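You operate a simulated robot arm through the tools that you are given. There is no shell and no other tool. Be economical: measure what you need, move in short steps, check, and stop when the job is done.

You run a simulated two-armed robot. Do the job below in one go: nothing can be reset, and whatever is moved stays where it is left.

Task
Open the grey cabinet door, take the stop pin on the top of the grey cabinet and put it away on the upper shelf of the grey cabinet, then shut the door. Put the roll labelled "poly" from the green table on the left bay of the core rack and the roll labelled "crepe" on the middle bay of the core rack. Put the foil piece labelled "95" from the top of the blue bench on top of the rubber pad there and the foil piece labelled "56" on the deck of the middle decoiler. The order is free.

It is judged by the outcome, as a careful person would: the job done as asked, and still so three seconds after it is handed in. It fails if anything else is knocked over, pushed out of place, dropped, spilled or broken.

Robot
Two 7-joint arms with two-finger parallel grippers on one trunk, on a base that drives. Base frame: it is fixed to the floor where the robot stands at the start and does not move with it; the origin is under the middle of the robot, x ahead of it, y to its left, z up. Units: cm, degrees, N and s.
The left shoulder is at the start at [7, 13, 116.9], the right one opposite. With the tool pointing down near the work surface each hand reaches from about 22 to 52 cm from the robot's upright axis, wherever it stands, measured 20 degrees to its own side. Places, roughly: beige roll, blue roll, brown roll, white roll [0, -150, 75]; deck of the middle decoiler [-110, 430, 40]; foil piece [-575, 250, 75]; grey cabinet door [50, 20, 50]; left bay of the core rack (23x40 cm) [58, -32, 80]; middle bay of the core rack [50, -60, 80]; rubber pad [-575, 200, 75]; upper shelf of the grey cabinet [70, 10, 50]. Payload 1.57 kg a hand.
Tool frame (each hand has its own): the origin (TCP) lies between the finger pads and is the grasp point; the fingertips stand 3 cm ahead of it; z points along the fingers, y is the line along which they close. The gripper opens to 8 cm. The fingers are 1.7 cm wide and 1.2 cm thick; the gripper's body (4 by 8.2 cm) begins 8 cm behind the TCP.
Orientation is that of the tool frame in the base frame, as [roll, pitch, yaw] about the fixed x, y, z axes, in that order (R = Rz(yaw) Ry(pitch) Rx(roll)). With the fingers straight down and closing along the base's y, the tool's x points along the base's -x, its y along +y and its z along -z.

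Tools
- The arms move only by the tool arm_command. It takes "left_targets", "right_targets" or both (then of equal length, played together; a hand with none holds still); each is a list of rows, each a list of 6 numbers: the shift along the tool's x, y, z in units of 100 mm (1.0 is 100 mm), then the turn, a rotation vector about the tool's x, y, z in units of 45 degrees (1.0 is 45 degrees). In form: [[dx, dy, dz, rx, ry, rz], ...]. A call has 1 to 10 rows; each row is the pose to reach, as a shift and turn from the pose commanded when the call began, along the tool's axes at that moment. "left_hand" and "right_hand" are, for a hand that has rows, the closure, from 0 (fully open) to 1 (shut), set as the call begins (left out, the last holds). A call with a number of a shift or a turn outside -1 to 1 is refused whole. A row lasts 0.2 s, in which the tool goes at most 5 cm and 8.6 degrees; a call with a longer step from one row to the next is refused whole, and so is a gripper value outside its range. Where a pose cannot be reached the arm comes as near as it can. A force on the tool above 40 N (or 10 N above the force at the start of the call, whichever is more), or a blocked arm, ends the call early, and 0.2 s more pass. The fingers move at their own pace (about 10.8 cm/s each) and stop on an object; they squeeze with about 29 N. The grip force told is the motor's: it shows also when the fingers shut on nothing. Time passes only in rows, and 0.2 s behind the last, so rows that repeat a pose let the fingers close. It gives the time, the measured TCP pose, the force on the tool (base axes), the opening and the grip force at its end, in the units of the frame above (readings bear some noise), with the torque about the TCP (base axes, N m) and any sound that the robot's microphone picked up.
- Cameras (640 x 400 px; columns grow to the right, rows downward): "scene" is now at [13.3, 1.11, 138.94]; the picture's right is [0.11, -0.99, 0.00], its down [-0.66, -0.07, -0.75] and it looks along [0.74, 0.08, -0.67] (base axes); focal length 214 px, centre (320, 200). "left" rides on the left gripper at [7.2, 0.7, -12.2] in its tool frame; the picture's right is [-0.09, 1.00, 0.00], its down [-0.84, -0.08, -0.54] and it looks along [-0.54, -0.05, 0.84] (tool axes); focal length 238 px, centre (320, 200). "right" rides on the right gripper at [7.2, -0.7, -12.2] in its tool frame; the picture's right is [0.09, 1.00, 0.00], its down [-0.84, 0.08, -0.54] and it looks along [-0.54, 0.05, 0.84] (tool axes); focal length 238 px, centre (320, 200). There is no depth. A picture from a camera that has moved, and an enlarged one, comes with that camera's place and axes in the base frame and with its lens.
- get_image(camera): a new picture of that camera. No time passes.
- lift_body(by): slides the trunk up (or, below 0, down) by that many cm; the arms and the scene camera ride with it, the base frame stays. It gives what a move gives, with no picture.
- drive_base(legs): drives the robot by 1 to 6 legs, each [ahead, left, turn to the left] in cm, cm and degrees, along the robot's own axes; the way and the turn of a leg run together, so that a leg with both is an arc; at most 150 cm and 180 degrees a leg. The arms and the cameras ride along, it lands a little off, and it stops where it bumps. It gives what a move gives.
- pan_tilt(pan, tilt): turns the head with the scene camera to pan (to the left, within 86 degrees either way) and tilt (down, from -29 to 69), counted from straight ahead of the robot. It gives what a move gives.
- close_up(camera, box): a new picture of the part [left, top, right, bottom] of that camera's present view, enlarged. No time passes.
- job_done(): hands the job in; it is judged then, once.

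Work in short steps. Places have to be worked out from the pictures, the camera data and where the tool is seen: move nearer, look again, correct. Check each grasp and each placing, and mend what went wrong. You have 186 turns and 166 pictures in all, those below and enlarged ones among them. Open the grippers and draw the arms clear of the work before you hand the job in, unless the task says otherwise.

The tools are called after "Emit:" as a command line: name --argument value ..., lists and objects as JSON in quotes. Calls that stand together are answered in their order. arm_command: Moves the arms, as the interface text tells. Its arguments: {"type":"object","properties":{"left_targets":{"type":"array","items":{"type":"array","items":{"type":"number"}}},"left_hand":{"type":"number"},"right_targets":{"type":"array","items":{"type":"array","items":{"type":"number"}}},"right_hand":{"type":"number"}},"required":[]} The other tools are called the same way: lift_body (by) slides the trunk up or down; drive_base (legs) drives the base; pan_tilt (pan, tilt) turns the head that bears the scene camera; get_image (camera) takes a picture; close_up (camera, box) takes an enlarged picture of a part of a camera's view; job_done () hands the job in.

At the start:

```text
t: 0.0
left_ee_pos: [29.73, 20.93, 123.98]
left_tcp_rot: [-179.9, 0.0, -179.9]
left_ft_force: [-0.5, 0.4, -0.8]
left_ft_torque: [-0.04, 0.0, 0.02]
left_finger_gap: 7.99
left_gripper_force: 0.1
right_ee_pos: [33.66, -11.17, 124.11]
right_tcp_rot: [179.9, 0.2, 179.9]
right_ft_force: [0.0, 0.6, 0.7]
right_ft_torque: [0.01, -0.01, 0.03]
right_finger_gap: 8.01
right_gripper_force: 0.2
trunk travel left (down, up): [-80.6, 13.4]
robot x, y, heading: [-0.12, -0.09, 0.0]
head pan, tilt: [6.5, 41.8]
```

scene: 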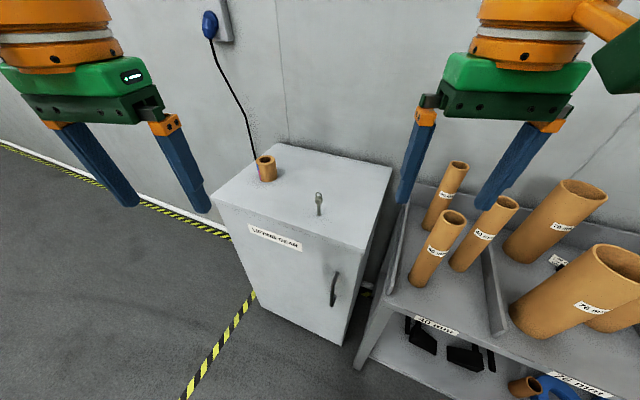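
right: 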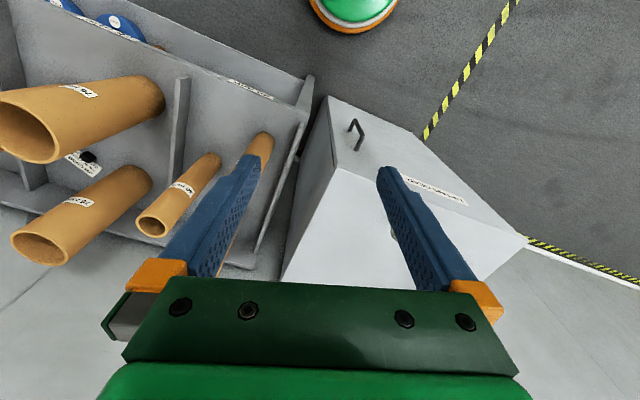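
left: 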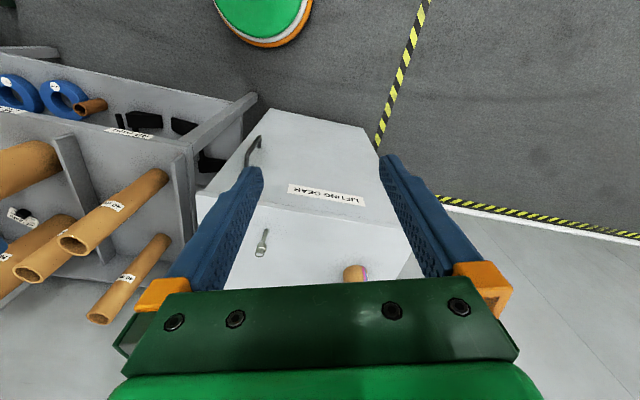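

I'm starting by looking closely at the cabinet front (handle) and pin.

Emit:
close_up --camera "scene" --box '[200, 130, 420, 350]'

Emit:
close_up --camera "left" --box '[180, 90, 420, 290]'

```text
1.82 times, centred on (310, 240) of scene
camera zoom: at [13.3, 1.11, 138.94], right [0.11, -0.99, 0.0], down [-0.66, -0.07, -0.75], along [0.74, 0.08, -0.67], focal length 390 px, centre (338, 127)
```

zoom: 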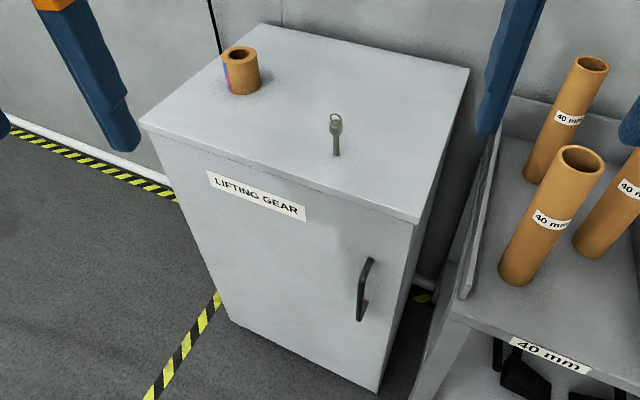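

```text
2.00 times, centred on (300, 190) of left
camera zoom: at [22.37, 21.65, 136.19], right [0.09, 1.0, 0.0], down [0.84, -0.08, 0.54], along [0.54, -0.05, -0.84], focal length 477 px, centre (360, 220)
```

zoom: 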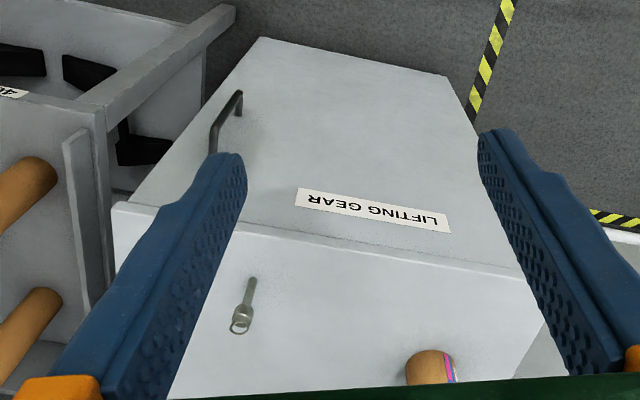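

The pin is standing upright at about (55, 6), its base at z≈95 and its ring at ≈102.5. The handle is a vertical bar near (45, 0, 74) and the hinge is on the left. I'll back off, face the cabinet squarely, and lower the trunk.

Emit:
drive_base --legs '[[-16, 15, 0], [0, 0, -17]]'

Emit:
lift_body --by -28

Emit:
pan_tilt --pan 0 --tilt 30

Emit:
get_image --camera "scene"

```text
t: 2.6
left_ee_pos: [18.68, 26.92, 123.91]
left_tcp_rot: [-179.9, 0.0, 163.4]
left_ft_force: [-0.1, 0.1, 0.6]
left_ft_torque: [0.03, 0.0, 0.01]
left_finger_gap: 8.02
left_gripper_force: 0.1
right_ee_pos: [13.25, -4.92, 124.13]
right_tcp_rot: [179.9, 0.2, 163.3]
right_ft_force: [0.0, -0.8, -0.2]
right_ft_torque: [-0.04, -0.02, 0.01]
right_finger_gap: 8.0
right_gripper_force: 0.0
trunk travel left (down, up): [-80.6, 13.4]
robot x, y, heading: [-15.73, 14.65, -16.8]
head pan, tilt: [6.5, 41.8]
```

```text
t: 5.5
left_ee_pos: [18.54, 26.96, 96.0]
left_tcp_rot: [-180.0, 0.0, 163.4]
left_ft_force: [-0.1, -0.6, 0.4]
left_ft_torque: [0.02, -0.02, -0.02]
left_finger_gap: 8.0
left_gripper_force: 0.0
right_ee_pos: [13.33, -5.03, 95.98]
right_tcp_rot: [179.9, 0.2, 163.3]
right_ft_force: [0.4, -0.1, 0.1]
right_ft_torque: [-0.01, 0.01, 0.0]
right_finger_gap: 8.01
right_gripper_force: 0.2
trunk travel left (down, up): [-52.6, 41.4]
robot x, y, heading: [-15.43, 15.08, -16.7]
head pan, tilt: [6.5, 41.8]
```

```text
t: 6.2
left_ee_pos: [18.57, 26.93, 96.03]
left_tcp_rot: [-180.0, 0.1, 163.4]
left_ft_force: [0.3, 0.1, -0.3]
left_ft_torque: [-0.02, 0.01, 0.01]
left_finger_gap: 7.99
left_gripper_force: 0.0
right_ee_pos: [13.27, -5.05, 96.07]
right_tcp_rot: [179.9, 0.1, 163.3]
right_ft_force: [0.6, -0.2, 0.1]
right_ft_torque: [0.02, -0.02, 0.05]
right_finger_gap: 8.04
right_gripper_force: 0.0
trunk travel left (down, up): [-52.6, 41.4]
robot x, y, heading: [-15.65, 15.05, -16.5]
head pan, tilt: [0.0, 30.0]
```

```text
160 pictures are left
camera scene: at [-2.37, 11.48, 112.73], right [-0.29, -0.96, 0.0], down [-0.48, 0.14, -0.87], along [0.83, -0.25, -0.5], focal length 214 px, centre (320, 200)
```

scene: 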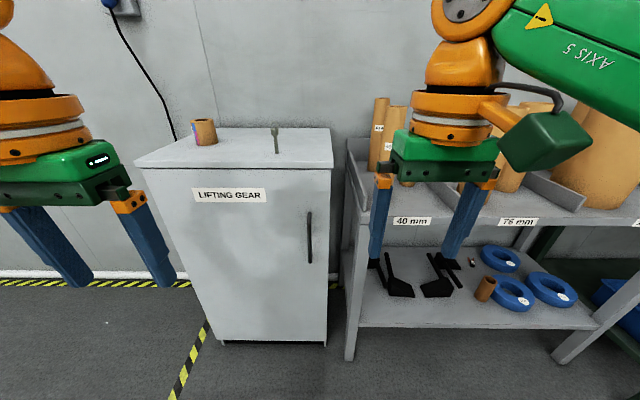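

The robot faces the cabinet squarely. The handle is about 63 cm ahead at z≈72, in line with the robot's middle. I'll turn the right hand to point forward while moving it ahead and left.

Emit:
arm_command --right_targets '[[-0.16, 0.15, 0, 0, -0.17, 0], [-0.33, 0.3, 0, 0, -0.34, 0], [-0.5, 0.45, 0, 0, -0.51, 0], [-0.66, 0.6, 0, 0, -0.68, 0], [-0.83, 0.75, 0, 0, -0.85, 0], [-1, 0.9, 0, 0, -1, 0]]' --right_hand 0

```text
t: 7.6
left_ee_pos: [18.73, 26.91, 96.02]
left_tcp_rot: [-179.9, 0.1, 163.4]
left_ft_force: [-0.5, 0.4, -0.4]
left_ft_torque: [0.0, 0.01, 0.0]
left_finger_gap: 8.01
left_gripper_force: 0.1
right_ee_pos: [25.33, 0.92, 96.12]
right_tcp_rot: [179.8, 45.3, 163.2]
right_ft_force: [1.0, 0.4, -0.3]
right_ft_torque: [-0.05, 0.0, -0.01]
right_finger_gap: 8.01
right_gripper_force: 0.0
trunk travel left (down, up): [-52.6, 41.4]
robot x, y, heading: [-15.57, 15.07, -16.7]
head pan, tilt: [0.0, 30.0]
```

The right hand is at 45° as planned. I'll finish the turn to horizontal while descending.

Emit:
arm_command --right_targets '[[0.08, 0.09, 0.16, 0, -0.17, 0], [0.16, 0.18, 0.33, 0, -0.34, 0], [0.25, 0.27, 0.5, 0, -0.51, 0], [0.33, 0.36, 0.66, 0, -0.68, 0], [0.42, 0.45, 0.83, 0, -0.85, 0], [0.5, 0.53, 1, 0, -1, 0]]'

Emit:
get_image --camera "right"

```text
t: 9.0
left_ee_pos: [18.63, 26.9, 96.01]
left_tcp_rot: [-180.0, 0.0, 163.4]
left_ft_force: [-0.7, -0.2, 0.1]
left_ft_torque: [-0.02, 0.02, -0.02]
left_finger_gap: 8.0
left_gripper_force: 0.0
right_ee_pos: [30.41, 4.86, 85.61]
right_tcp_rot: [32.8, 89.7, 16.3]
right_ft_force: [-1.1, -0.7, -0.3]
right_ft_torque: [-0.02, -0.02, -0.01]
right_finger_gap: 8.01
right_gripper_force: 0.1
trunk travel left (down, up): [-52.6, 41.4]
robot x, y, heading: [-15.85, 15.45, -16.5]
head pan, tilt: [0.0, 30.0]
```

```text
159 pictures are left
camera right: at [18.64, 7.57, 78.4], right [0.28, 0.95, -0.09], down [-0.5, 0.23, 0.83], along [0.82, -0.19, 0.54], focal length 238 px, centre (320, 200)
```

right: 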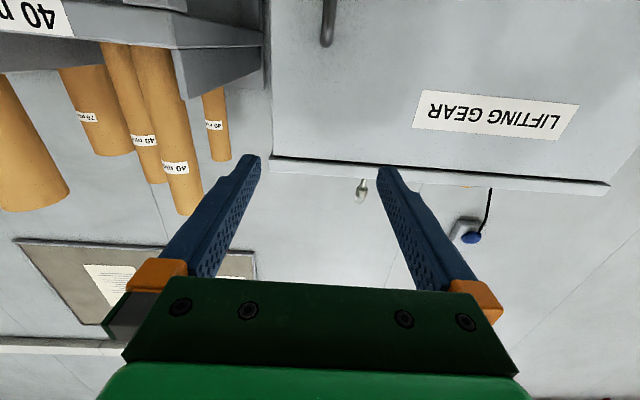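

The tool is horizontal and in line with the handle (u≈13.4). I'll lower it by 10 cm, move slightly ahead, and look.

Emit:
arm_command --right_targets '[[0.4, 0, 0.1, 0, 0, 0], [0.8, 0, 0.2, 0, 0, 0], [1, 0, 0.4, 0, 0, 0]]'

Emit:
get_image --camera "right"

Emit:
get_image --camera "scene"

```text
t: 9.8
left_ee_pos: [18.69, 26.9, 95.99]
left_tcp_rot: [-180.0, 0.1, 163.3]
left_ft_force: [-0.1, 0.5, 0.1]
left_ft_torque: [-0.02, 0.01, 0.01]
left_finger_gap: 8.01
left_gripper_force: 0.0
right_ee_pos: [34.32, 3.58, 75.41]
right_tcp_rot: [38.1, 89.8, 21.5]
right_ft_force: [-0.1, 0.9, -0.2]
right_ft_torque: [0.0, -0.02, 0.0]
right_finger_gap: 7.98
right_gripper_force: 0.1
trunk travel left (down, up): [-52.6, 41.4]
robot x, y, heading: [-15.87, 14.84, -16.8]
head pan, tilt: [0.0, 30.0]
```

```text
158 pictures are left
camera right: at [22.58, 6.38, 68.15], right [0.29, 0.95, -0.09], down [-0.5, 0.23, 0.84], along [0.82, -0.19, 0.54], focal length 238 px, centre (320, 200)
```

right: 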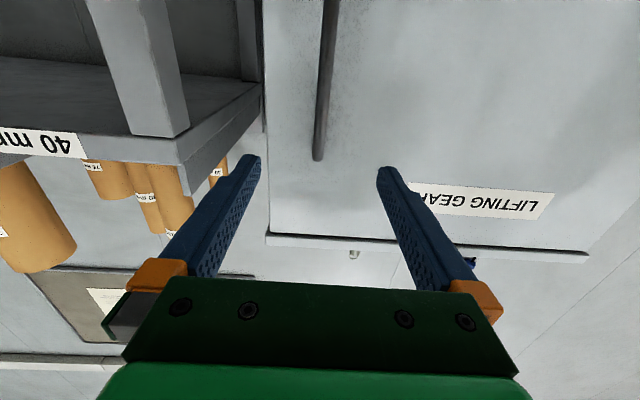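

```text
157 pictures are left
camera scene: at [-2.31, 11.46, 112.73], right [-0.29, -0.96, 0.0], down [-0.48, 0.14, -0.87], along [0.83, -0.25, -0.5], focal length 214 px, centre (320, 200)
```

scene: 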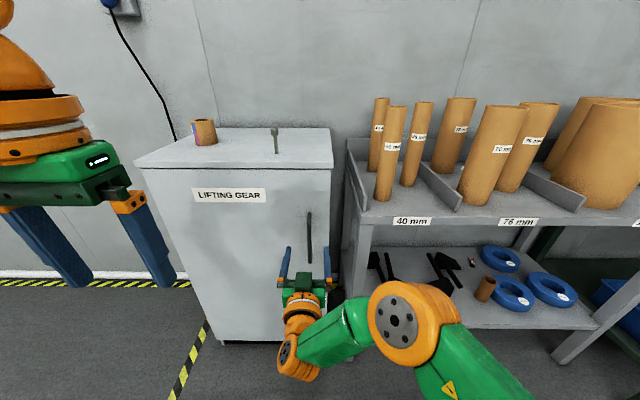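

The handle's top is at n≈43.5, z≈78, and u is aligned. I'll lower 5 cm and advance so the bar lies between the fingertips.

Emit:
arm_command --right_targets '[[0.3, 0, 0.1, 0, 0, 0], [0.5, 0, 0.4, 0, 0, 0], [0.5, 0, 0.75, 0, 0, 0], [0.5, 0, 1, 0, 0, 0]]'

Emit:
get_image --camera "right"

Emit:
close_up --camera "scene" --box '[240, 190, 400, 290]'

```text
t: 10.8
left_ee_pos: [18.62, 26.8, 95.95]
left_tcp_rot: [-180.0, 0.0, 163.5]
left_ft_force: [-0.2, 0.0, 0.2]
left_ft_torque: [0.0, -0.01, 0.0]
left_finger_gap: 8.0
left_gripper_force: 0.1
right_ee_pos: [42.04, 1.57, 72.8]
right_tcp_rot: [162.5, 89.6, 145.5]
right_ft_force: [0.2, 0.6, -0.4]
right_ft_torque: [-0.01, 0.04, 0.0]
right_finger_gap: 8.0
right_gripper_force: 0.0
right hand out of reach, approached as far as the arm can: row 2, 3, 4
trunk travel left (down, up): [-52.6, 41.4]
robot x, y, heading: [-15.61, 15.66, -16.6]
head pan, tilt: [0.0, 30.0]
```

```text
156 pictures are left
camera right: at [30.26, 4.4, 65.71], right [0.29, 0.95, -0.09], down [-0.49, 0.23, 0.84], along [0.82, -0.2, 0.53], focal length 238 px, centre (320, 200)
```

right: 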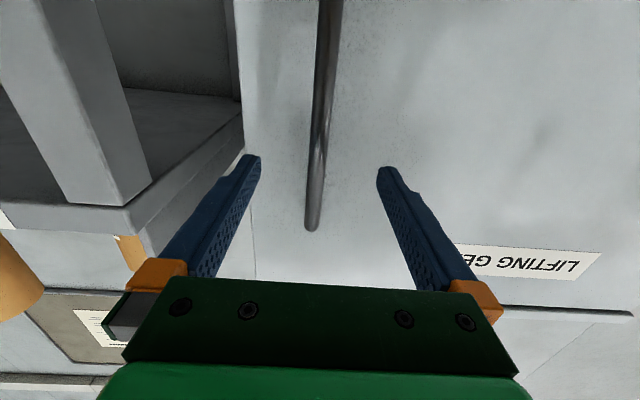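

```text
4.00 times, centred on (320, 240) of scene
camera zoom: at [-2.36, 11.47, 112.74], right [-0.29, -0.96, 0.0], down [-0.48, 0.14, -0.87], along [0.83, -0.25, -0.5], focal length 858 px, centre (320, 40)
```

zoom: 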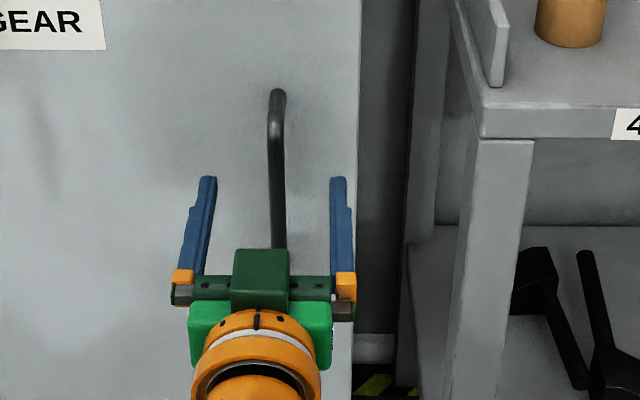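

The arm is at its limit, with the TCP at n≈39.8 and the bar at ≈43.4. I'll drive ahead 3 cm, so the arm also has some slack.

Emit:
drive_base --legs '[[3, 0, 0]]'

Emit:
get_image --camera "right"

```text
t: 11.7
left_ee_pos: [21.45, 26.09, 95.94]
left_tcp_rot: [-180.0, 0.0, 163.4]
left_ft_force: [0.8, 0.5, 0.6]
left_ft_torque: [-0.02, 0.04, 0.0]
left_finger_gap: 8.0
left_gripper_force: 0.1
right_ee_pos: [45.0, 0.71, 72.86]
right_tcp_rot: [161.2, 89.5, 144.2]
right_ft_force: [0.2, 0.5, -0.1]
right_ft_torque: [0.0, -0.03, 0.02]
right_finger_gap: 7.99
right_gripper_force: 0.1
trunk travel left (down, up): [-52.6, 41.4]
robot x, y, heading: [-12.45, 14.32, -16.6]
head pan, tilt: [0.0, 30.0]
```

```text
154 pictures are left
camera right: at [33.15, 3.56, 65.7], right [0.29, 0.95, -0.09], down [-0.49, 0.23, 0.84], along [0.82, -0.2, 0.53], focal length 238 px, centre (320, 200)
```

right: 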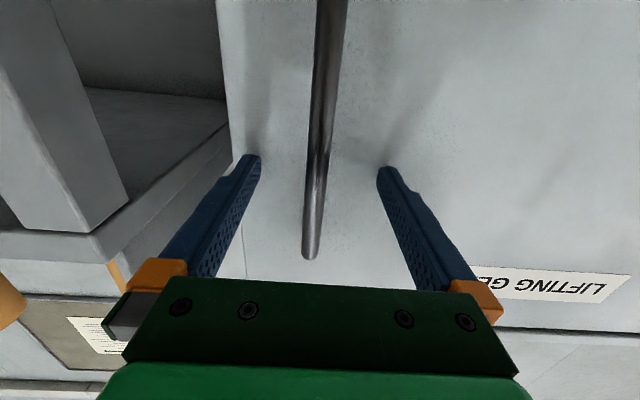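

The bar lies centred between the fingers. Closing the grip.

Emit:
arm_command --right_targets '[[0, 0, -0.1, 0, 0, 0], [0, 0, -0.1, 0, 0, 0], [0, 0, -0.1, 0, 0, 0]]' --right_hand 1

```text
t: 12.4
left_ee_pos: [21.52, 25.95, 96.18]
left_tcp_rot: [179.9, 0.1, 163.4]
left_ft_force: [-0.2, -0.4, 0.4]
left_ft_torque: [0.03, 0.01, 0.01]
left_finger_gap: 8.01
left_gripper_force: 0.0
right_ee_pos: [43.86, 0.69, 72.95]
right_tcp_rot: [137.0, 89.8, 119.9]
right_ft_force: [-2.7, -6.1, 0.3]
right_ft_torque: [-0.27, -0.09, -0.1]
right_finger_gap: 1.18
right_gripper_force: 29.3
trunk travel left (down, up): [-52.6, 41.4]
robot x, y, heading: [-12.73, 14.9, -16.7]
head pan, tilt: [0.0, 30.0]
```

Grip on a 1.18 cm bar. I'm pulling along the hinge arc for the first 14°.

Emit:
arm_command --right_targets '[[0, 0.02, -0.18, 0.055, 0, 0], [0, 0.04, -0.36, 0.11, 0, 0], [0, 0.075, -0.54, 0.165, 0, 0], [0, 0.115, -0.72, 0.22, 0, 0], [0, 0.15, -0.85, 0.265, 0, 0], [0, 0.196, -0.99, 0.31, 0, 0]]'

Emit:
get_image --camera "scene"

```text
t: 13.9
left_ee_pos: [21.92, 26.82, 95.87]
left_tcp_rot: [-179.7, -0.2, 163.9]
left_ft_force: [-0.3, -0.9, 0.3]
left_ft_torque: [0.02, -0.02, 0.0]
left_finger_gap: 7.98
left_gripper_force: 0.1
right_ee_pos: [35.35, 5.62, 73.01]
right_tcp_rot: [-171.5, 88.6, 159.9]
right_ft_force: [15.4, 23.0, -10.7]
right_ft_torque: [0.54, 0.57, 0.26]
right_finger_gap: 1.2
right_gripper_force: 28.6
right hand out of reach, approached as far as the arm can: row 5, 6
trunk travel left (down, up): [-52.6, 41.4]
robot x, y, heading: [-12.67, 14.45, -16.1]
head pan, tilt: [0.0, 30.0]
stopped in row 6 (right hand): the force on the tool passed its limit at 41 N (the readings are from after the stop); the commanded pose is now the measured one
```

```text
153 pictures are left
camera scene: at [1.13, 11.2, 112.66], right [-0.28, -0.96, 0.0], down [-0.49, 0.14, -0.86], along [0.83, -0.24, -0.5], focal length 214 px, centre (320, 200)
```

scene: 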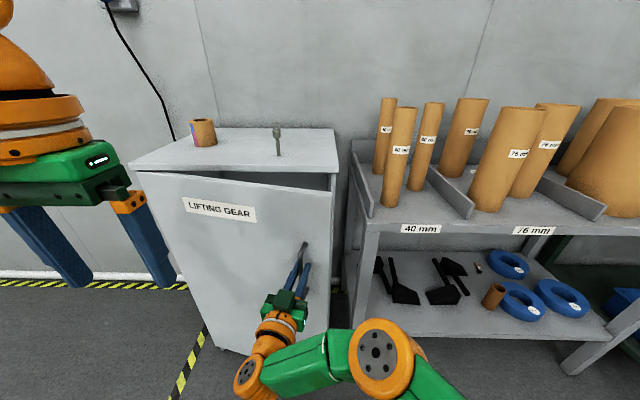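

The door swings freely and is about 14° open. The wrist ran out of range turning with the door, so I'll keep pulling while the bar pivots in the grip and the hand turns back the other way.

Emit:
arm_command --right_targets '[[0, 0.01, -0.15, -0.08, 0, 0], [0, 0.02, -0.29, -0.16, 0, 0], [0, 0.045, -0.43, -0.24, 0, 0], [0, 0.072, -0.58, -0.32, 0, 0], [0, 0.13, -0.78, -0.4, 0, 0], [0, 0.205, -0.99, -0.48, 0, 0]]'

Emit:
get_image --camera "scene"

```text
t: 14.8
left_ee_pos: [22.08, 26.99, 95.66]
left_tcp_rot: [-179.5, -0.4, 164.0]
left_ft_force: [-0.1, -0.1, 0.5]
left_ft_torque: [-0.03, 0.02, 0.0]
left_finger_gap: 8.01
left_gripper_force: 0.1
right_ee_pos: [31.65, 8.52, 72.99]
right_tcp_rot: [177.6, 88.3, 160.7]
right_ft_force: [15.3, 17.8, -15.3]
right_ft_torque: [0.31, 0.65, 0.13]
right_finger_gap: 1.17
right_gripper_force: 29.3
trunk travel left (down, up): [-52.6, 41.4]
robot x, y, heading: [-12.76, 14.79, -16.0]
head pan, tilt: [0.0, 30.0]
stopped in row 4 (right hand): the force on the tool passed its limit at 41 N (the readings are from after the stop); the commanded pose is now the measured one
```

```text
152 pictures are left
camera scene: at [1.36, 11.39, 112.65], right [-0.28, -0.96, 0.01], down [-0.49, 0.13, -0.86], along [0.83, -0.24, -0.51], focal length 214 px, centre (320, 200)
```

scene: 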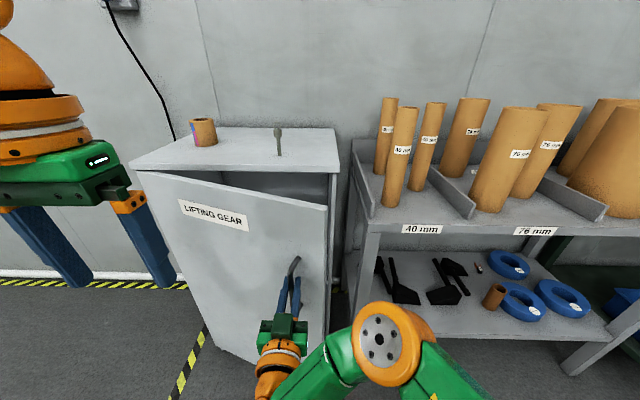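

The door is about 20° open and the edge has a clear gap. I'll release the handle and back off so I can push the door from its inside edge.

Emit:
arm_command --right_targets '[[0, 0, 0, 0, 0, 0], [0, 0, 0, 0, 0, 0], [0, 0, 0, 0, 0, 0]]' --right_hand 0

Emit:
arm_command --right_targets '[[0, 0, -0.2, 0, 0, 0], [0, 0, -0.4, 0, 0, 0], [0, 0, -0.6, 0, 0, 0], [0, 0, -0.8, 0, 0, 0]]'

Emit:
get_image --camera "scene"

```text
t: 15.6
left_ee_pos: [21.39, 26.37, 96.07]
left_tcp_rot: [-179.9, 0.1, 163.7]
left_ft_force: [-0.4, 0.0, 0.5]
left_ft_torque: [-0.02, -0.01, -0.01]
left_finger_gap: 7.98
left_gripper_force: 0.1
right_ee_pos: [31.07, 7.9, 73.45]
right_tcp_rot: [156.0, 89.1, 138.8]
right_ft_force: [-0.4, -1.1, -0.5]
right_ft_torque: [-0.01, 0.0, 0.0]
right_finger_gap: 7.99
right_gripper_force: 0.0
trunk travel left (down, up): [-52.6, 41.4]
robot x, y, heading: [-12.73, 14.66, -16.4]
head pan, tilt: [0.0, 30.0]
```

```text
t: 16.6
left_ee_pos: [21.45, 26.36, 96.09]
left_tcp_rot: [180.0, -0.1, 163.9]
left_ft_force: [0.4, -0.5, -0.7]
left_ft_torque: [-0.03, -0.03, -0.01]
left_finger_gap: 8.01
left_gripper_force: 0.0
right_ee_pos: [27.98, 8.99, 73.62]
right_tcp_rot: [158.6, 88.8, 141.3]
right_ft_force: [0.4, 0.0, -0.1]
right_ft_torque: [0.0, 0.01, 0.02]
right_finger_gap: 8.02
right_gripper_force: 0.0
right hand out of reach, approached as far as the arm can: row 2, 3, 4
trunk travel left (down, up): [-52.6, 41.4]
robot x, y, heading: [-12.92, 14.68, -16.2]
head pan, tilt: [0.0, 30.0]
```

```text
151 pictures are left
camera scene: at [0.57, 10.81, 112.74], right [-0.28, -0.96, 0.0], down [-0.48, 0.14, -0.87], along [0.83, -0.24, -0.5], focal length 214 px, centre (320, 200)
```

scene: 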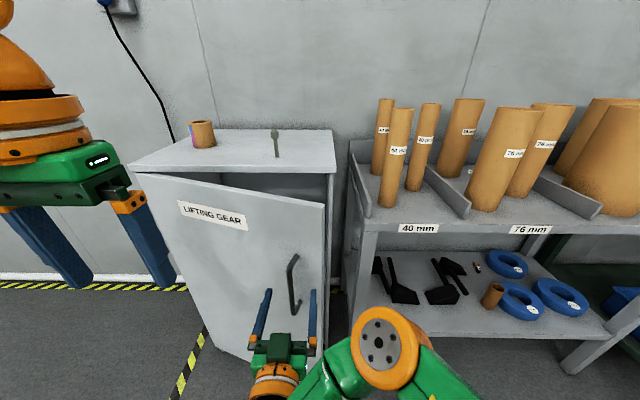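

The hand can't retract further, so I'll drive back 10 cm and then right 13 cm, which puts the hand just right of the door edge.

Emit:
drive_base --legs '[[-10, 0, 0], [0, -13, 0]]'

Emit:
arm_command --right_targets '[[0, 0, 0, 0, 0, 0], [0, 0, 0, 0, 0, 0], [0, 0, 0, 0, 0, 0]]' --right_hand 1

Emit:
get_image --camera "scene"

```text
t: 18.6
left_ee_pos: [8.01, 16.32, 95.99]
left_tcp_rot: [-179.9, 0.0, 163.5]
left_ft_force: [0.0, -0.9, -0.9]
left_ft_torque: [0.0, -0.01, 0.02]
left_finger_gap: 7.97
left_gripper_force: 0.0
right_ee_pos: [14.47, -1.12, 73.66]
right_tcp_rot: [158.9, 88.9, 141.2]
right_ft_force: [0.1, 0.3, 0.4]
right_ft_torque: [-0.02, 0.01, -0.01]
right_finger_gap: 7.98
right_gripper_force: 0.2
trunk travel left (down, up): [-52.6, 41.4]
robot x, y, heading: [-26.45, 4.85, -16.4]
head pan, tilt: [0.0, 30.0]
```

```text
t: 19.4
left_ee_pos: [8.14, 16.35, 95.97]
left_tcp_rot: [-179.9, -0.1, 163.5]
left_ft_force: [0.0, 0.9, -0.4]
left_ft_torque: [-0.01, -0.02, 0.01]
left_finger_gap: 7.99
left_gripper_force: 0.0
right_ee_pos: [14.55, -1.07, 73.61]
right_tcp_rot: [159.1, 89.0, 141.4]
right_ft_force: [0.3, -0.6, -0.2]
right_ft_torque: [-0.01, 0.01, -0.05]
right_finger_gap: 0.0
right_gripper_force: 21.5
trunk travel left (down, up): [-52.6, 41.4]
robot x, y, heading: [-26.11, 4.71, -16.4]
head pan, tilt: [0.0, 30.0]
```

```text
150 pictures are left
camera scene: at [-12.85, 0.86, 112.74], right [-0.28, -0.96, 0.0], down [-0.48, 0.14, -0.87], along [0.83, -0.25, -0.5], focal length 214 px, centre (320, 200)
```

scene: 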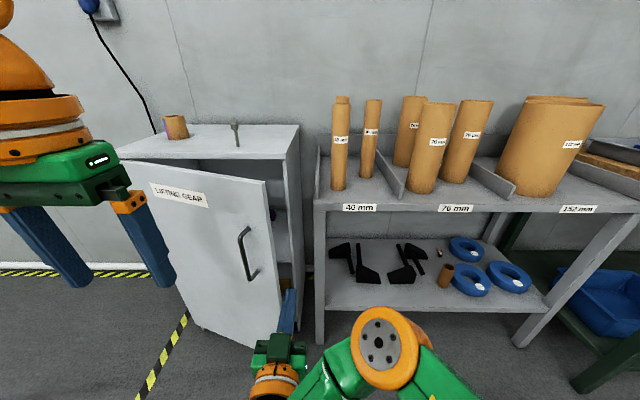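

The closed fingertips are at u≈3, right of the door edge (u≈8.5, n≈30). I'll advance past the edge.

Emit:
arm_command --right_targets '[[0, 0, 0.4, 0, 0, 0], [0, 0, 0.8, 0, 0, 0], [0, 0, 1, 0, 0, 0]]'

Emit:
arm_command --right_targets '[[0, 0, 0.3, 0, 0, 0], [0, 0, 0.6, 0, 0, 0], [0, 0, 0.75, 0, 0, 0]]'

Emit:
get_image --camera "scene"

```text
t: 20.2
left_ee_pos: [8.03, 16.37, 96.05]
left_tcp_rot: [-180.0, 0.1, 163.5]
left_ft_force: [0.4, 0.2, -0.2]
left_ft_torque: [0.01, 0.0, 0.04]
left_finger_gap: 8.01
left_gripper_force: 0.1
right_ee_pos: [23.84, -4.22, 73.49]
right_tcp_rot: [158.7, 88.9, 141.0]
right_ft_force: [-0.7, -0.5, -0.3]
right_ft_torque: [-0.01, 0.0, -0.01]
right_finger_gap: 0.02
right_gripper_force: 21.3
trunk travel left (down, up): [-52.6, 41.4]
robot x, y, heading: [-26.01, 4.59, -16.4]
head pan, tilt: [0.0, 30.0]
```

```text
t: 21.0
left_ee_pos: [8.08, 16.38, 95.96]
left_tcp_rot: [-179.9, 0.0, 163.5]
left_ft_force: [0.0, -0.8, -0.3]
left_ft_torque: [-0.02, 0.01, -0.02]
left_finger_gap: 8.0
left_gripper_force: 0.2
right_ee_pos: [30.41, -7.01, 73.64]
right_tcp_rot: [159.9, 88.9, 142.4]
right_ft_force: [-0.6, 0.0, 0.1]
right_ft_torque: [-0.01, -0.01, -0.02]
right_finger_gap: 0.0
right_gripper_force: 21.6
right hand out of reach, approached as far as the arm can: row 3
trunk travel left (down, up): [-52.6, 41.4]
robot x, y, heading: [-26.02, 5.22, -16.5]
head pan, tilt: [0.0, 30.0]
```

```text
149 pictures are left
camera scene: at [-12.85, 0.83, 112.74], right [-0.28, -0.96, 0.0], down [-0.48, 0.14, -0.87], along [0.83, -0.25, -0.5], focal length 214 px, centre (320, 200)
```

scene: 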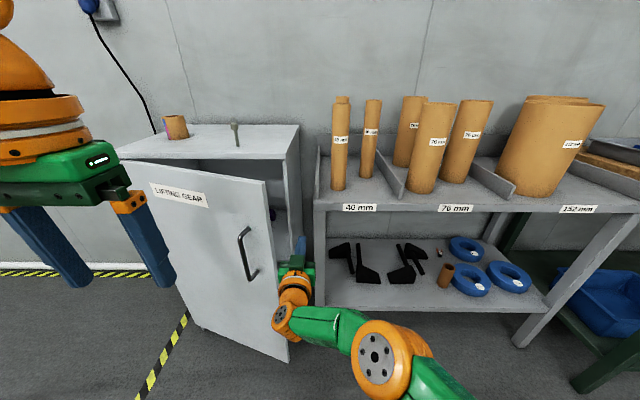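

The fingers are past the door edge. I'll sweep left and slightly back to swing the door open.

Emit:
arm_command --right_targets '[[0, 0.25, 0, 0, 0, 0], [0, 0.5, -0.1, 0, 0, 0], [0, 0.7, -0.25, 0, 0, 0], [0, 0.85, -0.45, 0, 0, 0], [0, 1.0, -0.65, 0, 0, 0]]'

Emit:
arm_command --right_targets '[[0, 0.2, -0.2, 0, 0, 0], [0, 0.4, -0.4, 0, 0, 0], [0, 0.6, -0.6, 0, 0, 0], [0, 0.8, -0.8, 0, 0, 0]]'

Emit:
get_image --camera "scene"

```text
t: 22.2
left_ee_pos: [7.98, 16.32, 95.94]
left_tcp_rot: [-179.9, 0.2, 163.4]
left_ft_force: [0.5, 0.4, 0.1]
left_ft_torque: [-0.01, -0.01, 0.0]
left_finger_gap: 8.0
left_gripper_force: 0.0
right_ee_pos: [24.33, -1.24, 76.82]
right_tcp_rot: [159.5, 88.8, 141.9]
right_ft_force: [0.1, -0.7, -0.2]
right_ft_torque: [0.02, -0.01, 0.0]
right_finger_gap: 0.0
right_gripper_force: 20.8
right hand out of reach, approached as far as the arm can: row 1, 2, 3, 4, 5
trunk travel left (down, up): [-52.6, 41.4]
robot x, y, heading: [-26.39, 4.84, -16.8]
head pan, tilt: [0.0, 30.0]
```

```text
t: 23.2
left_ee_pos: [8.18, 16.36, 96.15]
left_tcp_rot: [-179.9, 0.0, 163.5]
left_ft_force: [-0.5, -0.5, -0.6]
left_ft_torque: [0.02, -0.05, -0.02]
left_finger_gap: 8.02
left_gripper_force: 0.0
right_ee_pos: [18.49, 1.29, 79.31]
right_tcp_rot: [157.8, 88.9, 140.4]
right_ft_force: [-0.4, 0.4, -0.6]
right_ft_torque: [-0.01, -0.01, -0.01]
right_finger_gap: 0.0
right_gripper_force: 21.3
right hand out of reach, approached as far as the arm can: row 1, 2, 3, 4
trunk travel left (down, up): [-52.6, 41.4]
robot x, y, heading: [-26.23, 4.65, -16.6]
head pan, tilt: [0.0, 30.0]
```

```text
148 pictures are left
camera scene: at [-12.88, 0.85, 112.74], right [-0.28, -0.96, 0.0], down [-0.48, 0.14, -0.87], along [0.83, -0.25, -0.5], focal length 214 px, centre (320, 200)
```

scene: 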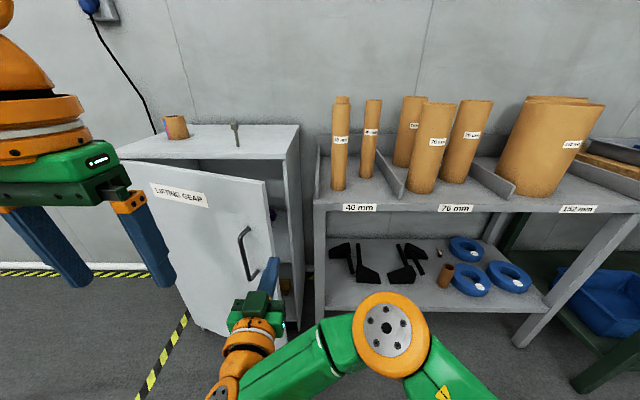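

The forward-pointing pose hits joint limits here and the door did not move. I'll return the right hand to pointing down and out to the right, then push with the left hand pointing down behind the door's top edge, which reaches further.

Emit:
arm_command --right_targets '[[-0.16, -0.16, 0, 0, 0.17, 0], [-0.33, -0.33, 0, 0, 0.34, 0], [-0.5, -0.5, 0, 0, 0.51, 0], [-0.66, -0.66, 0, 0, 0.68, 0], [-0.83, -0.83, 0, 0, 0.85, 0], [-1, -1, 0, 0, 1, 0]]'

Emit:
arm_command --right_targets '[[-0.1, -0.16, -0.1, 0, 0.17, 0], [-0.2, -0.33, -0.2, 0, 0.34, 0], [-0.3, -0.5, -0.3, 0, 0.51, 0], [-0.4, -0.66, -0.4, 0, 0.68, 0], [-0.5, -0.75, -0.5, 0, 0.85, 0], [-0.6, -0.85, -0.6, 0, 1, 0]]' --right_hand 0

```text
t: 24.6
left_ee_pos: [8.02, 16.3, 96.0]
left_tcp_rot: [-179.9, 0.1, 163.5]
left_ft_force: [0.2, -0.3, 0.2]
left_ft_torque: [0.03, -0.01, 0.04]
left_finger_gap: 8.03
left_gripper_force: 0.1
right_ee_pos: [16.31, -8.39, 89.04]
right_tcp_rot: [179.4, 43.9, 162.0]
right_ft_force: [0.4, -0.5, -0.6]
right_ft_torque: [0.01, 0.02, -0.01]
right_finger_gap: 0.0
right_gripper_force: 21.4
trunk travel left (down, up): [-52.6, 41.4]
robot x, y, heading: [-26.14, 4.61, -16.4]
head pan, tilt: [0.0, 30.0]
```

```text
t: 26.0
left_ee_pos: [8.33, 16.21, 95.92]
left_tcp_rot: [-180.0, -0.1, 163.5]
left_ft_force: [1.0, 0.0, -0.6]
left_ft_torque: [0.0, 0.05, 0.02]
left_finger_gap: 8.03
left_gripper_force: 0.1
right_ee_pos: [11.73, -13.31, 89.97]
right_tcp_rot: [179.7, 1.2, 162.6]
right_ft_force: [0.9, -0.5, -0.7]
right_ft_torque: [0.03, 0.04, -0.03]
right_finger_gap: 8.0
right_gripper_force: 0.1
right hand out of reach, approached as far as the arm can: row 4, 5, 6
trunk travel left (down, up): [-52.6, 41.4]
robot x, y, heading: [-26.2, 4.59, -16.3]
head pan, tilt: [0.0, 30.0]
```

Right hand is tucked. Raising the trunk 8 cm so the left fingers clear the door top, then driving ahead 15 and left 4.

Emit:
lift_body --by 9

Emit:
drive_base --legs '[[15, 4, 0]]'

Emit:
get_image --camera "scene"

```text
t: 27.3
left_ee_pos: [8.14, 16.25, 105.0]
left_tcp_rot: [-179.8, 0.0, 163.5]
left_ft_force: [-0.6, -0.3, -0.8]
left_ft_torque: [0.02, -0.01, -0.03]
left_finger_gap: 8.0
left_gripper_force: 0.1
right_ee_pos: [11.55, -13.11, 99.2]
right_tcp_rot: [179.7, 1.4, 162.6]
right_ft_force: [-1.0, 0.4, 1.0]
right_ft_torque: [-0.03, -0.03, 0.0]
right_finger_gap: 7.99
right_gripper_force: 0.1
trunk travel left (down, up): [-61.6, 32.4]
robot x, y, heading: [-26.18, 4.74, -16.6]
head pan, tilt: [0.0, 30.0]
```

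```text
t: 28.7
left_ee_pos: [23.29, 15.89, 105.07]
left_tcp_rot: [-180.0, 0.2, 163.5]
left_ft_force: [0.5, 0.5, 0.5]
left_ft_torque: [-0.03, 0.0, 0.0]
left_finger_gap: 8.01
left_gripper_force: 0.0
right_ee_pos: [26.62, -13.7, 99.17]
right_tcp_rot: [179.8, 1.5, 162.7]
right_ft_force: [0.7, -1.5, 0.9]
right_ft_torque: [0.03, 0.01, 0.01]
right_finger_gap: 8.02
right_gripper_force: 0.1
trunk travel left (down, up): [-61.6, 32.4]
robot x, y, heading: [-11.11, 4.22, -16.7]
head pan, tilt: [0.0, 30.0]
```

```text
147 pictures are left
camera scene: at [2.35, 0.38, 121.76], right [-0.28, -0.96, 0.0], down [-0.48, 0.14, -0.87], along [0.83, -0.25, -0.5], focal length 214 px, centre (320, 200)
```

scene: 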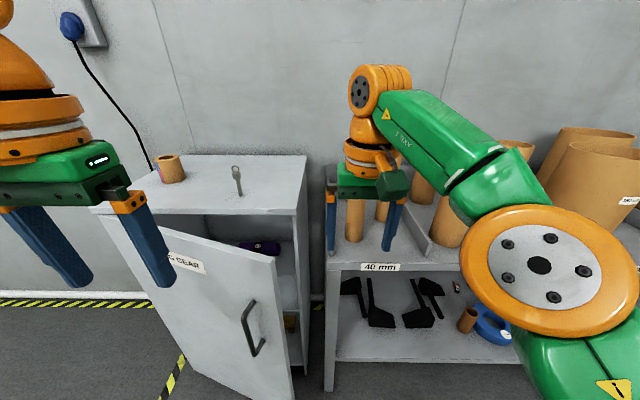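

The door edge is at u≈8.8, n≈30.7. I'll move the left hand, closed, over the gap behind the door at about (u 12, n 37).

Emit:
arm_command --left_targets '[[-0.3, -0.3, 0, 0, 0, 0], [-0.6, -0.6, 0, 0, 0, 0], [-0.9, -0.9, 0, 0, 0, 0], [-1, -1, 0, 0, 0, 0]]' --left_hand 1

Emit:
arm_command --left_targets '[[-0.4, 0, 0, 0, 0, 0], [-0.8, 0, 0, 0, 0, 0], [-0.95, 0, 0, 0, 0, 0], [-0.95, 0, 0, 0, 0, 0]]'

Emit:
get_image --camera "left"

Emit:
get_image --camera "scene"

```text
t: 29.7
left_ee_pos: [25.95, 10.15, 100.48]
left_tcp_rot: [-179.9, 0.1, 163.5]
left_ft_force: [-0.2, 0.5, 0.1]
left_ft_torque: [0.0, -0.01, -0.02]
left_finger_gap: 0.01
left_gripper_force: 21.2
left hand out of reach, approached as far as the arm can: row 1, 2, 3, 4
right_ee_pos: [26.89, -13.69, 99.06]
right_tcp_rot: [179.7, 1.5, 162.6]
right_ft_force: [0.5, 0.1, -0.3]
right_ft_torque: [-0.01, 0.02, -0.02]
right_finger_gap: 7.99
right_gripper_force: 0.0
trunk travel left (down, up): [-61.6, 32.4]
robot x, y, heading: [-11.23, 4.0, -16.4]
head pan, tilt: [0.0, 30.0]
```

```text
t: 30.7
left_ee_pos: [31.38, 11.34, 97.44]
left_tcp_rot: [-179.9, 0.0, 163.5]
left_ft_force: [-0.5, 0.5, -0.9]
left_ft_torque: [0.0, 0.02, -0.01]
left_finger_gap: 0.0
left_gripper_force: 20.8
left hand out of reach, approached as far as the arm can: row 1, 2, 3, 4
right_ee_pos: [26.88, -13.74, 98.99]
right_tcp_rot: [179.7, 1.5, 162.5]
right_ft_force: [0.0, 0.5, 0.1]
right_ft_torque: [0.0, 0.01, -0.02]
right_finger_gap: 8.0
right_gripper_force: 0.0
trunk travel left (down, up): [-61.6, 32.4]
robot x, y, heading: [-10.87, 4.11, -16.7]
head pan, tilt: [0.0, 30.0]
```

```text
146 pictures are left
camera left: at [24.49, 14.22, 109.57], right [0.37, 0.93, 0.0], down [0.78, -0.31, 0.54], along [0.5, -0.2, -0.84], focal length 238 px, centre (320, 200)
```

left: 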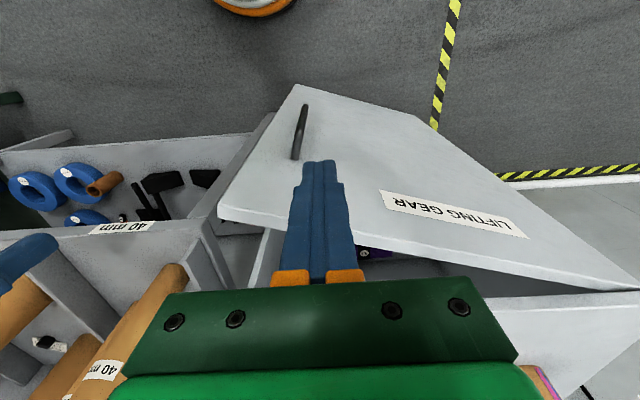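

```text
145 pictures are left
camera scene: at [2.54, 0.38, 121.73], right [-0.28, -0.96, 0.0], down [-0.48, 0.14, -0.87], along [0.83, -0.25, -0.5], focal length 214 px, centre (320, 200)
```

scene: 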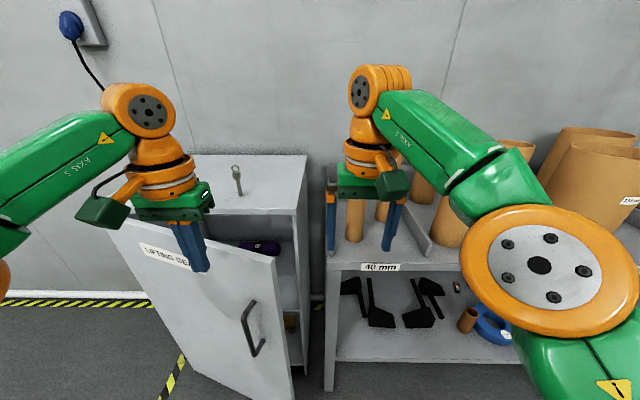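

The reach is limited because the wrist sits above the shoulder. I'll raise the trunk 16 cm and then extend the hand lower relative to the shoulder.

Emit:
lift_body --by 18

Emit:
arm_command --left_targets '[[-0.2, -0.1, 0, 0, 0, 0], [-0.5, -0.2, 0.1, 0, 0, 0], [-0.8, -0.4, 0.2, 0, 0, 0], [-1.0, -0.6, 0.4, 0, 0, 0], [-1.0, -0.7, 0.6, 0, 0, 0]]'

Emit:
get_image --camera "scene"

```text
t: 32.7
left_ee_pos: [31.28, 11.53, 115.37]
left_tcp_rot: [-179.9, 0.2, 163.6]
left_ft_force: [0.1, -0.3, -0.1]
left_ft_torque: [0.03, -0.01, 0.04]
left_finger_gap: 0.02
left_gripper_force: 20.4
right_ee_pos: [26.89, -13.58, 117.14]
right_tcp_rot: [179.7, 1.4, 162.7]
right_ft_force: [-0.1, -0.3, -0.1]
right_ft_torque: [0.02, 0.03, -0.01]
right_finger_gap: 7.99
right_gripper_force: 0.0
trunk travel left (down, up): [-79.6, 14.4]
robot x, y, heading: [-11.25, 3.88, -16.6]
head pan, tilt: [0.0, 30.0]
```

```text
t: 33.9
left_ee_pos: [33.14, 8.6, 107.11]
left_tcp_rot: [-180.0, 0.0, 163.6]
left_ft_force: [-0.8, 0.0, 0.4]
left_ft_torque: [-0.03, -0.01, -0.03]
left_finger_gap: 0.02
left_gripper_force: 21.7
left hand out of reach, approached as far as the arm can: row 1, 2, 3, 4, 5
right_ee_pos: [27.06, -13.78, 117.09]
right_tcp_rot: [179.7, 1.4, 162.6]
right_ft_force: [1.1, 0.5, -0.9]
right_ft_torque: [-0.02, 0.02, -0.01]
right_finger_gap: 8.0
right_gripper_force: 0.1
trunk travel left (down, up): [-79.6, 14.4]
robot x, y, heading: [-11.2, 3.65, -16.5]
head pan, tilt: [0.0, 30.0]
```

```text
144 pictures are left
camera scene: at [2.63, 0.32, 139.72], right [-0.28, -0.96, 0.0], down [-0.48, 0.14, -0.87], along [0.83, -0.25, -0.5], focal length 214 px, centre (320, 200)
```

scene: 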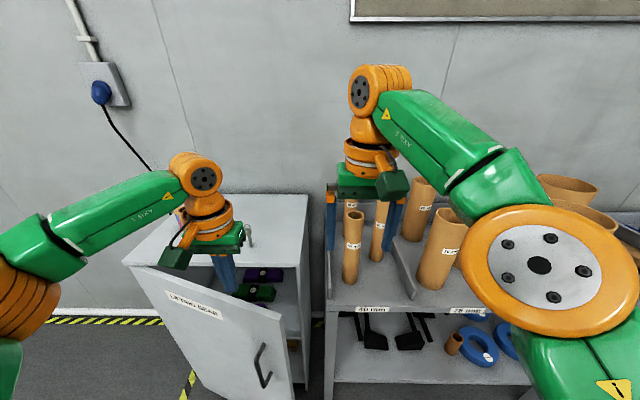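

Still short of target but better low down. I'll step further ahead and lower, keeping fingertips above the door top.

Emit:
arm_command --left_targets '[[-0.2, -0.1, 0.2, 0, 0, 0], [-0.4, -0.2, 0.4, 0, 0, 0], [-0.6, -0.25, 0.6, 0, 0, 0], [-0.75, -0.3, 0.7, 0, 0, 0], [-0.75, -0.3, 0.7, 0, 0, 0]]'

Emit:
get_image --camera "scene"

```text
t: 35.1
left_ee_pos: [34.91, 9.24, 100.3]
left_tcp_rot: [-179.9, 0.3, 163.6]
left_ft_force: [0.3, 0.2, 1.2]
left_ft_torque: [-0.04, 0.01, 0.01]
left_finger_gap: 0.03
left_gripper_force: 21.1
left hand out of reach, approached as far as the arm can: row 1, 2, 3, 4, 5
right_ee_pos: [26.82, -13.8, 117.03]
right_tcp_rot: [179.6, 1.5, 162.6]
right_ft_force: [0.0, 0.1, 0.2]
right_ft_torque: [-0.03, 0.0, 0.01]
right_finger_gap: 8.01
right_gripper_force: 0.1
trunk travel left (down, up): [-79.6, 14.4]
robot x, y, heading: [-11.11, 4.13, -16.6]
head pan, tilt: [0.0, 30.0]
```

```text
143 pictures are left
camera scene: at [2.53, 0.37, 139.73], right [-0.28, -0.96, 0.0], down [-0.48, 0.14, -0.87], along [0.83, -0.25, -0.5], focal length 214 px, centre (320, 200)
```

scene: 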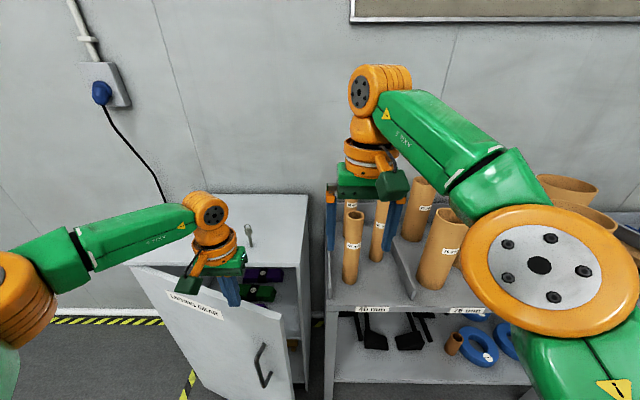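

The left hand is at its limit here (n≈31, u≈19, z≈100). Instead I'll drive ahead 6 and right 5 to put the hand behind the door, then lower it.

Emit:
drive_base --legs '[[6.5, -5, 0]]'

Emit:
arm_command --left_targets '[[0, 0, 0.3, 0, 0, 0], [0, 0, 0.6, 0, 0, 0], [0, 0, 0.9, 0, 0, 0], [0, 0, 1.0, 0, 0, 0]]'

Emit:
get_image --camera "scene"

```text
t: 36.1
left_ee_pos: [39.42, 3.12, 100.39]
left_tcp_rot: [-179.7, 0.4, 163.7]
left_ft_force: [0.2, -0.4, 0.9]
left_ft_torque: [0.01, -0.02, -0.01]
left_finger_gap: 0.01
left_gripper_force: 21.2
right_ee_pos: [31.36, -19.75, 117.31]
right_tcp_rot: [179.9, 1.6, 162.8]
right_ft_force: [0.2, -0.2, 0.8]
right_ft_torque: [0.02, -0.04, -0.01]
right_finger_gap: 8.0
right_gripper_force: 0.0
trunk travel left (down, up): [-79.6, 14.4]
robot x, y, heading: [-6.26, -2.42, -16.4]
head pan, tilt: [0.0, 30.0]
```

```text
t: 37.1
left_ee_pos: [38.14, 4.47, 92.02]
left_tcp_rot: [-179.8, 0.2, 163.5]
left_ft_force: [0.2, 0.5, -0.4]
left_ft_torque: [-0.02, 0.0, 0.02]
left_finger_gap: 0.0
left_gripper_force: 21.3
left hand out of reach, approached as far as the arm can: row 1, 2, 3, 4
right_ee_pos: [31.68, -20.33, 117.07]
right_tcp_rot: [179.6, 1.4, 162.6]
right_ft_force: [-0.2, -0.4, 0.6]
right_ft_torque: [0.03, 0.02, 0.0]
right_finger_gap: 7.98
right_gripper_force: 0.1
trunk travel left (down, up): [-79.6, 14.4]
robot x, y, heading: [-5.97, -2.56, -16.5]
head pan, tilt: [0.0, 30.0]
```

```text
142 pictures are left
camera scene: at [7.28, -6.2, 139.73], right [-0.28, -0.96, 0.0], down [-0.48, 0.14, -0.87], along [0.83, -0.25, -0.5], focal length 214 px, centre (320, 200)
```

scene: 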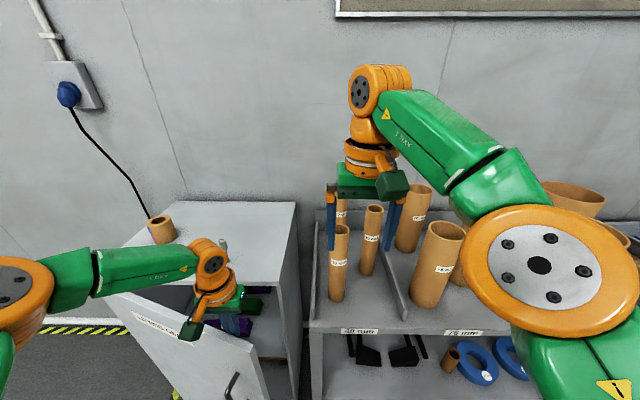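

Checking whether the left fingers are behind the door's top.

Emit:
close_up --camera "scene" --box '[100, 220, 320, 400]'

Emit:
get_image --camera "left"

```text
2.22 times, centred on (210, 310) of scene
camera zoom: at [7.28, -6.2, 139.73], right [-0.28, -0.96, 0.0], down [-0.48, 0.14, -0.87], along [0.83, -0.25, -0.5], focal length 477 px, centre (564, -44)
```

zoom: 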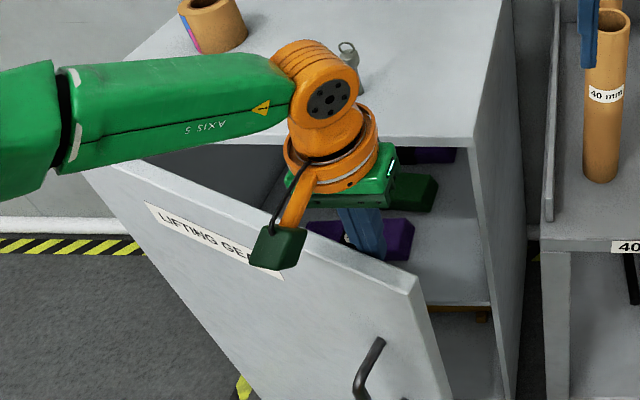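

```text
140 pictures are left
camera left: at [31.39, 7.2, 104.23], right [0.37, 0.93, 0.0], down [0.78, -0.31, 0.55], along [0.51, -0.2, -0.84], focal length 238 px, centre (320, 200)
```

left: 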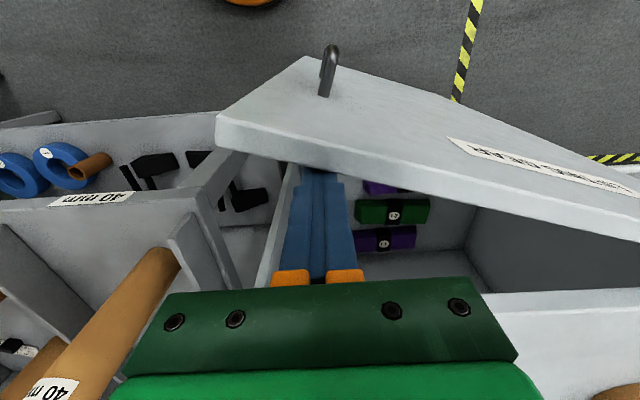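

The fingers are behind the door. I'll drive back and left along the hinge arc to swing it open.

Emit:
drive_base --legs '[[-10, 4, 0], [-10, 8.5, 0]]'

Emit:
get_image --camera "scene"

```text
t: 39.2
left_ee_pos: [23.19, 22.0, 92.1]
left_tcp_rot: [-179.9, 0.1, 163.6]
left_ft_force: [0.3, -0.2, 0.3]
left_ft_torque: [0.02, -0.02, 0.0]
left_finger_gap: 0.01
left_gripper_force: 21.7
right_ee_pos: [16.41, -2.92, 116.9]
right_tcp_rot: [179.6, 1.2, 162.7]
right_ft_force: [0.2, -1.1, -0.6]
right_ft_torque: [-0.03, 0.02, 0.04]
right_finger_gap: 8.03
right_gripper_force: 0.1
trunk travel left (down, up): [-79.6, 14.4]
robot x, y, heading: [-21.79, 15.16, -16.7]
head pan, tilt: [0.0, 30.0]
```

```text
139 pictures are left
camera scene: at [-7.9, 11.16, 139.71], right [-0.28, -0.96, 0.0], down [-0.48, 0.14, -0.87], along [0.83, -0.24, -0.5], focal length 214 px, centre (320, 200)
```

scene: 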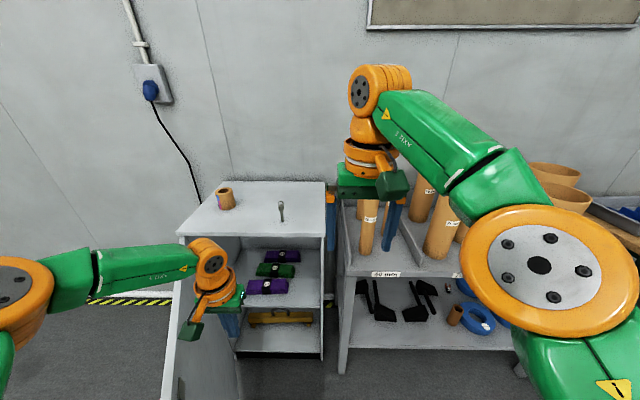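

The door has swung well open. Pushing a bit more to reach about 90°.

Emit:
drive_base --legs '[[-5, 9, 0], [-4, 9, 0]]'

Emit:
get_image --camera "scene"

```text
t: 41.1
left_ee_pos: [19.31, 41.73, 92.18]
left_tcp_rot: [-180.0, 0.0, 163.7]
left_ft_force: [0.6, -0.7, 0.0]
left_ft_torque: [0.02, 0.02, 0.0]
left_finger_gap: 0.0
left_gripper_force: 22.2
right_ee_pos: [12.76, 17.11, 116.97]
right_tcp_rot: [179.4, 1.4, 162.7]
right_ft_force: [-0.4, 0.0, 0.4]
right_ft_torque: [0.01, 0.01, 0.0]
right_finger_gap: 8.0
right_gripper_force: 0.1
trunk travel left (down, up): [-79.6, 14.4]
robot x, y, heading: [-25.07, 34.99, -16.3]
head pan, tilt: [0.0, 30.0]
```

```text
138 pictures are left
camera scene: at [-11.58, 30.88, 139.72], right [-0.28, -0.96, 0.0], down [-0.48, 0.14, -0.87], along [0.83, -0.24, -0.5], focal length 214 px, centre (320, 200)
```

scene: 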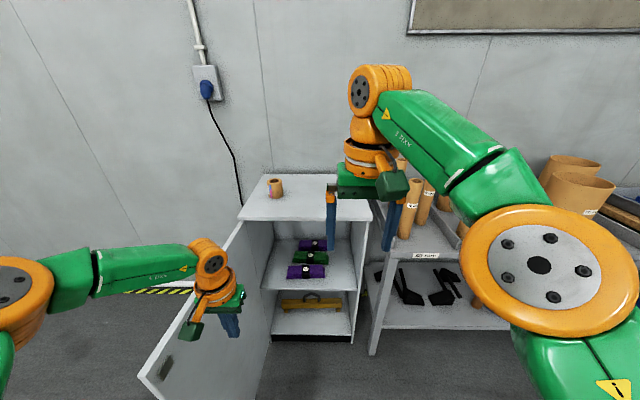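

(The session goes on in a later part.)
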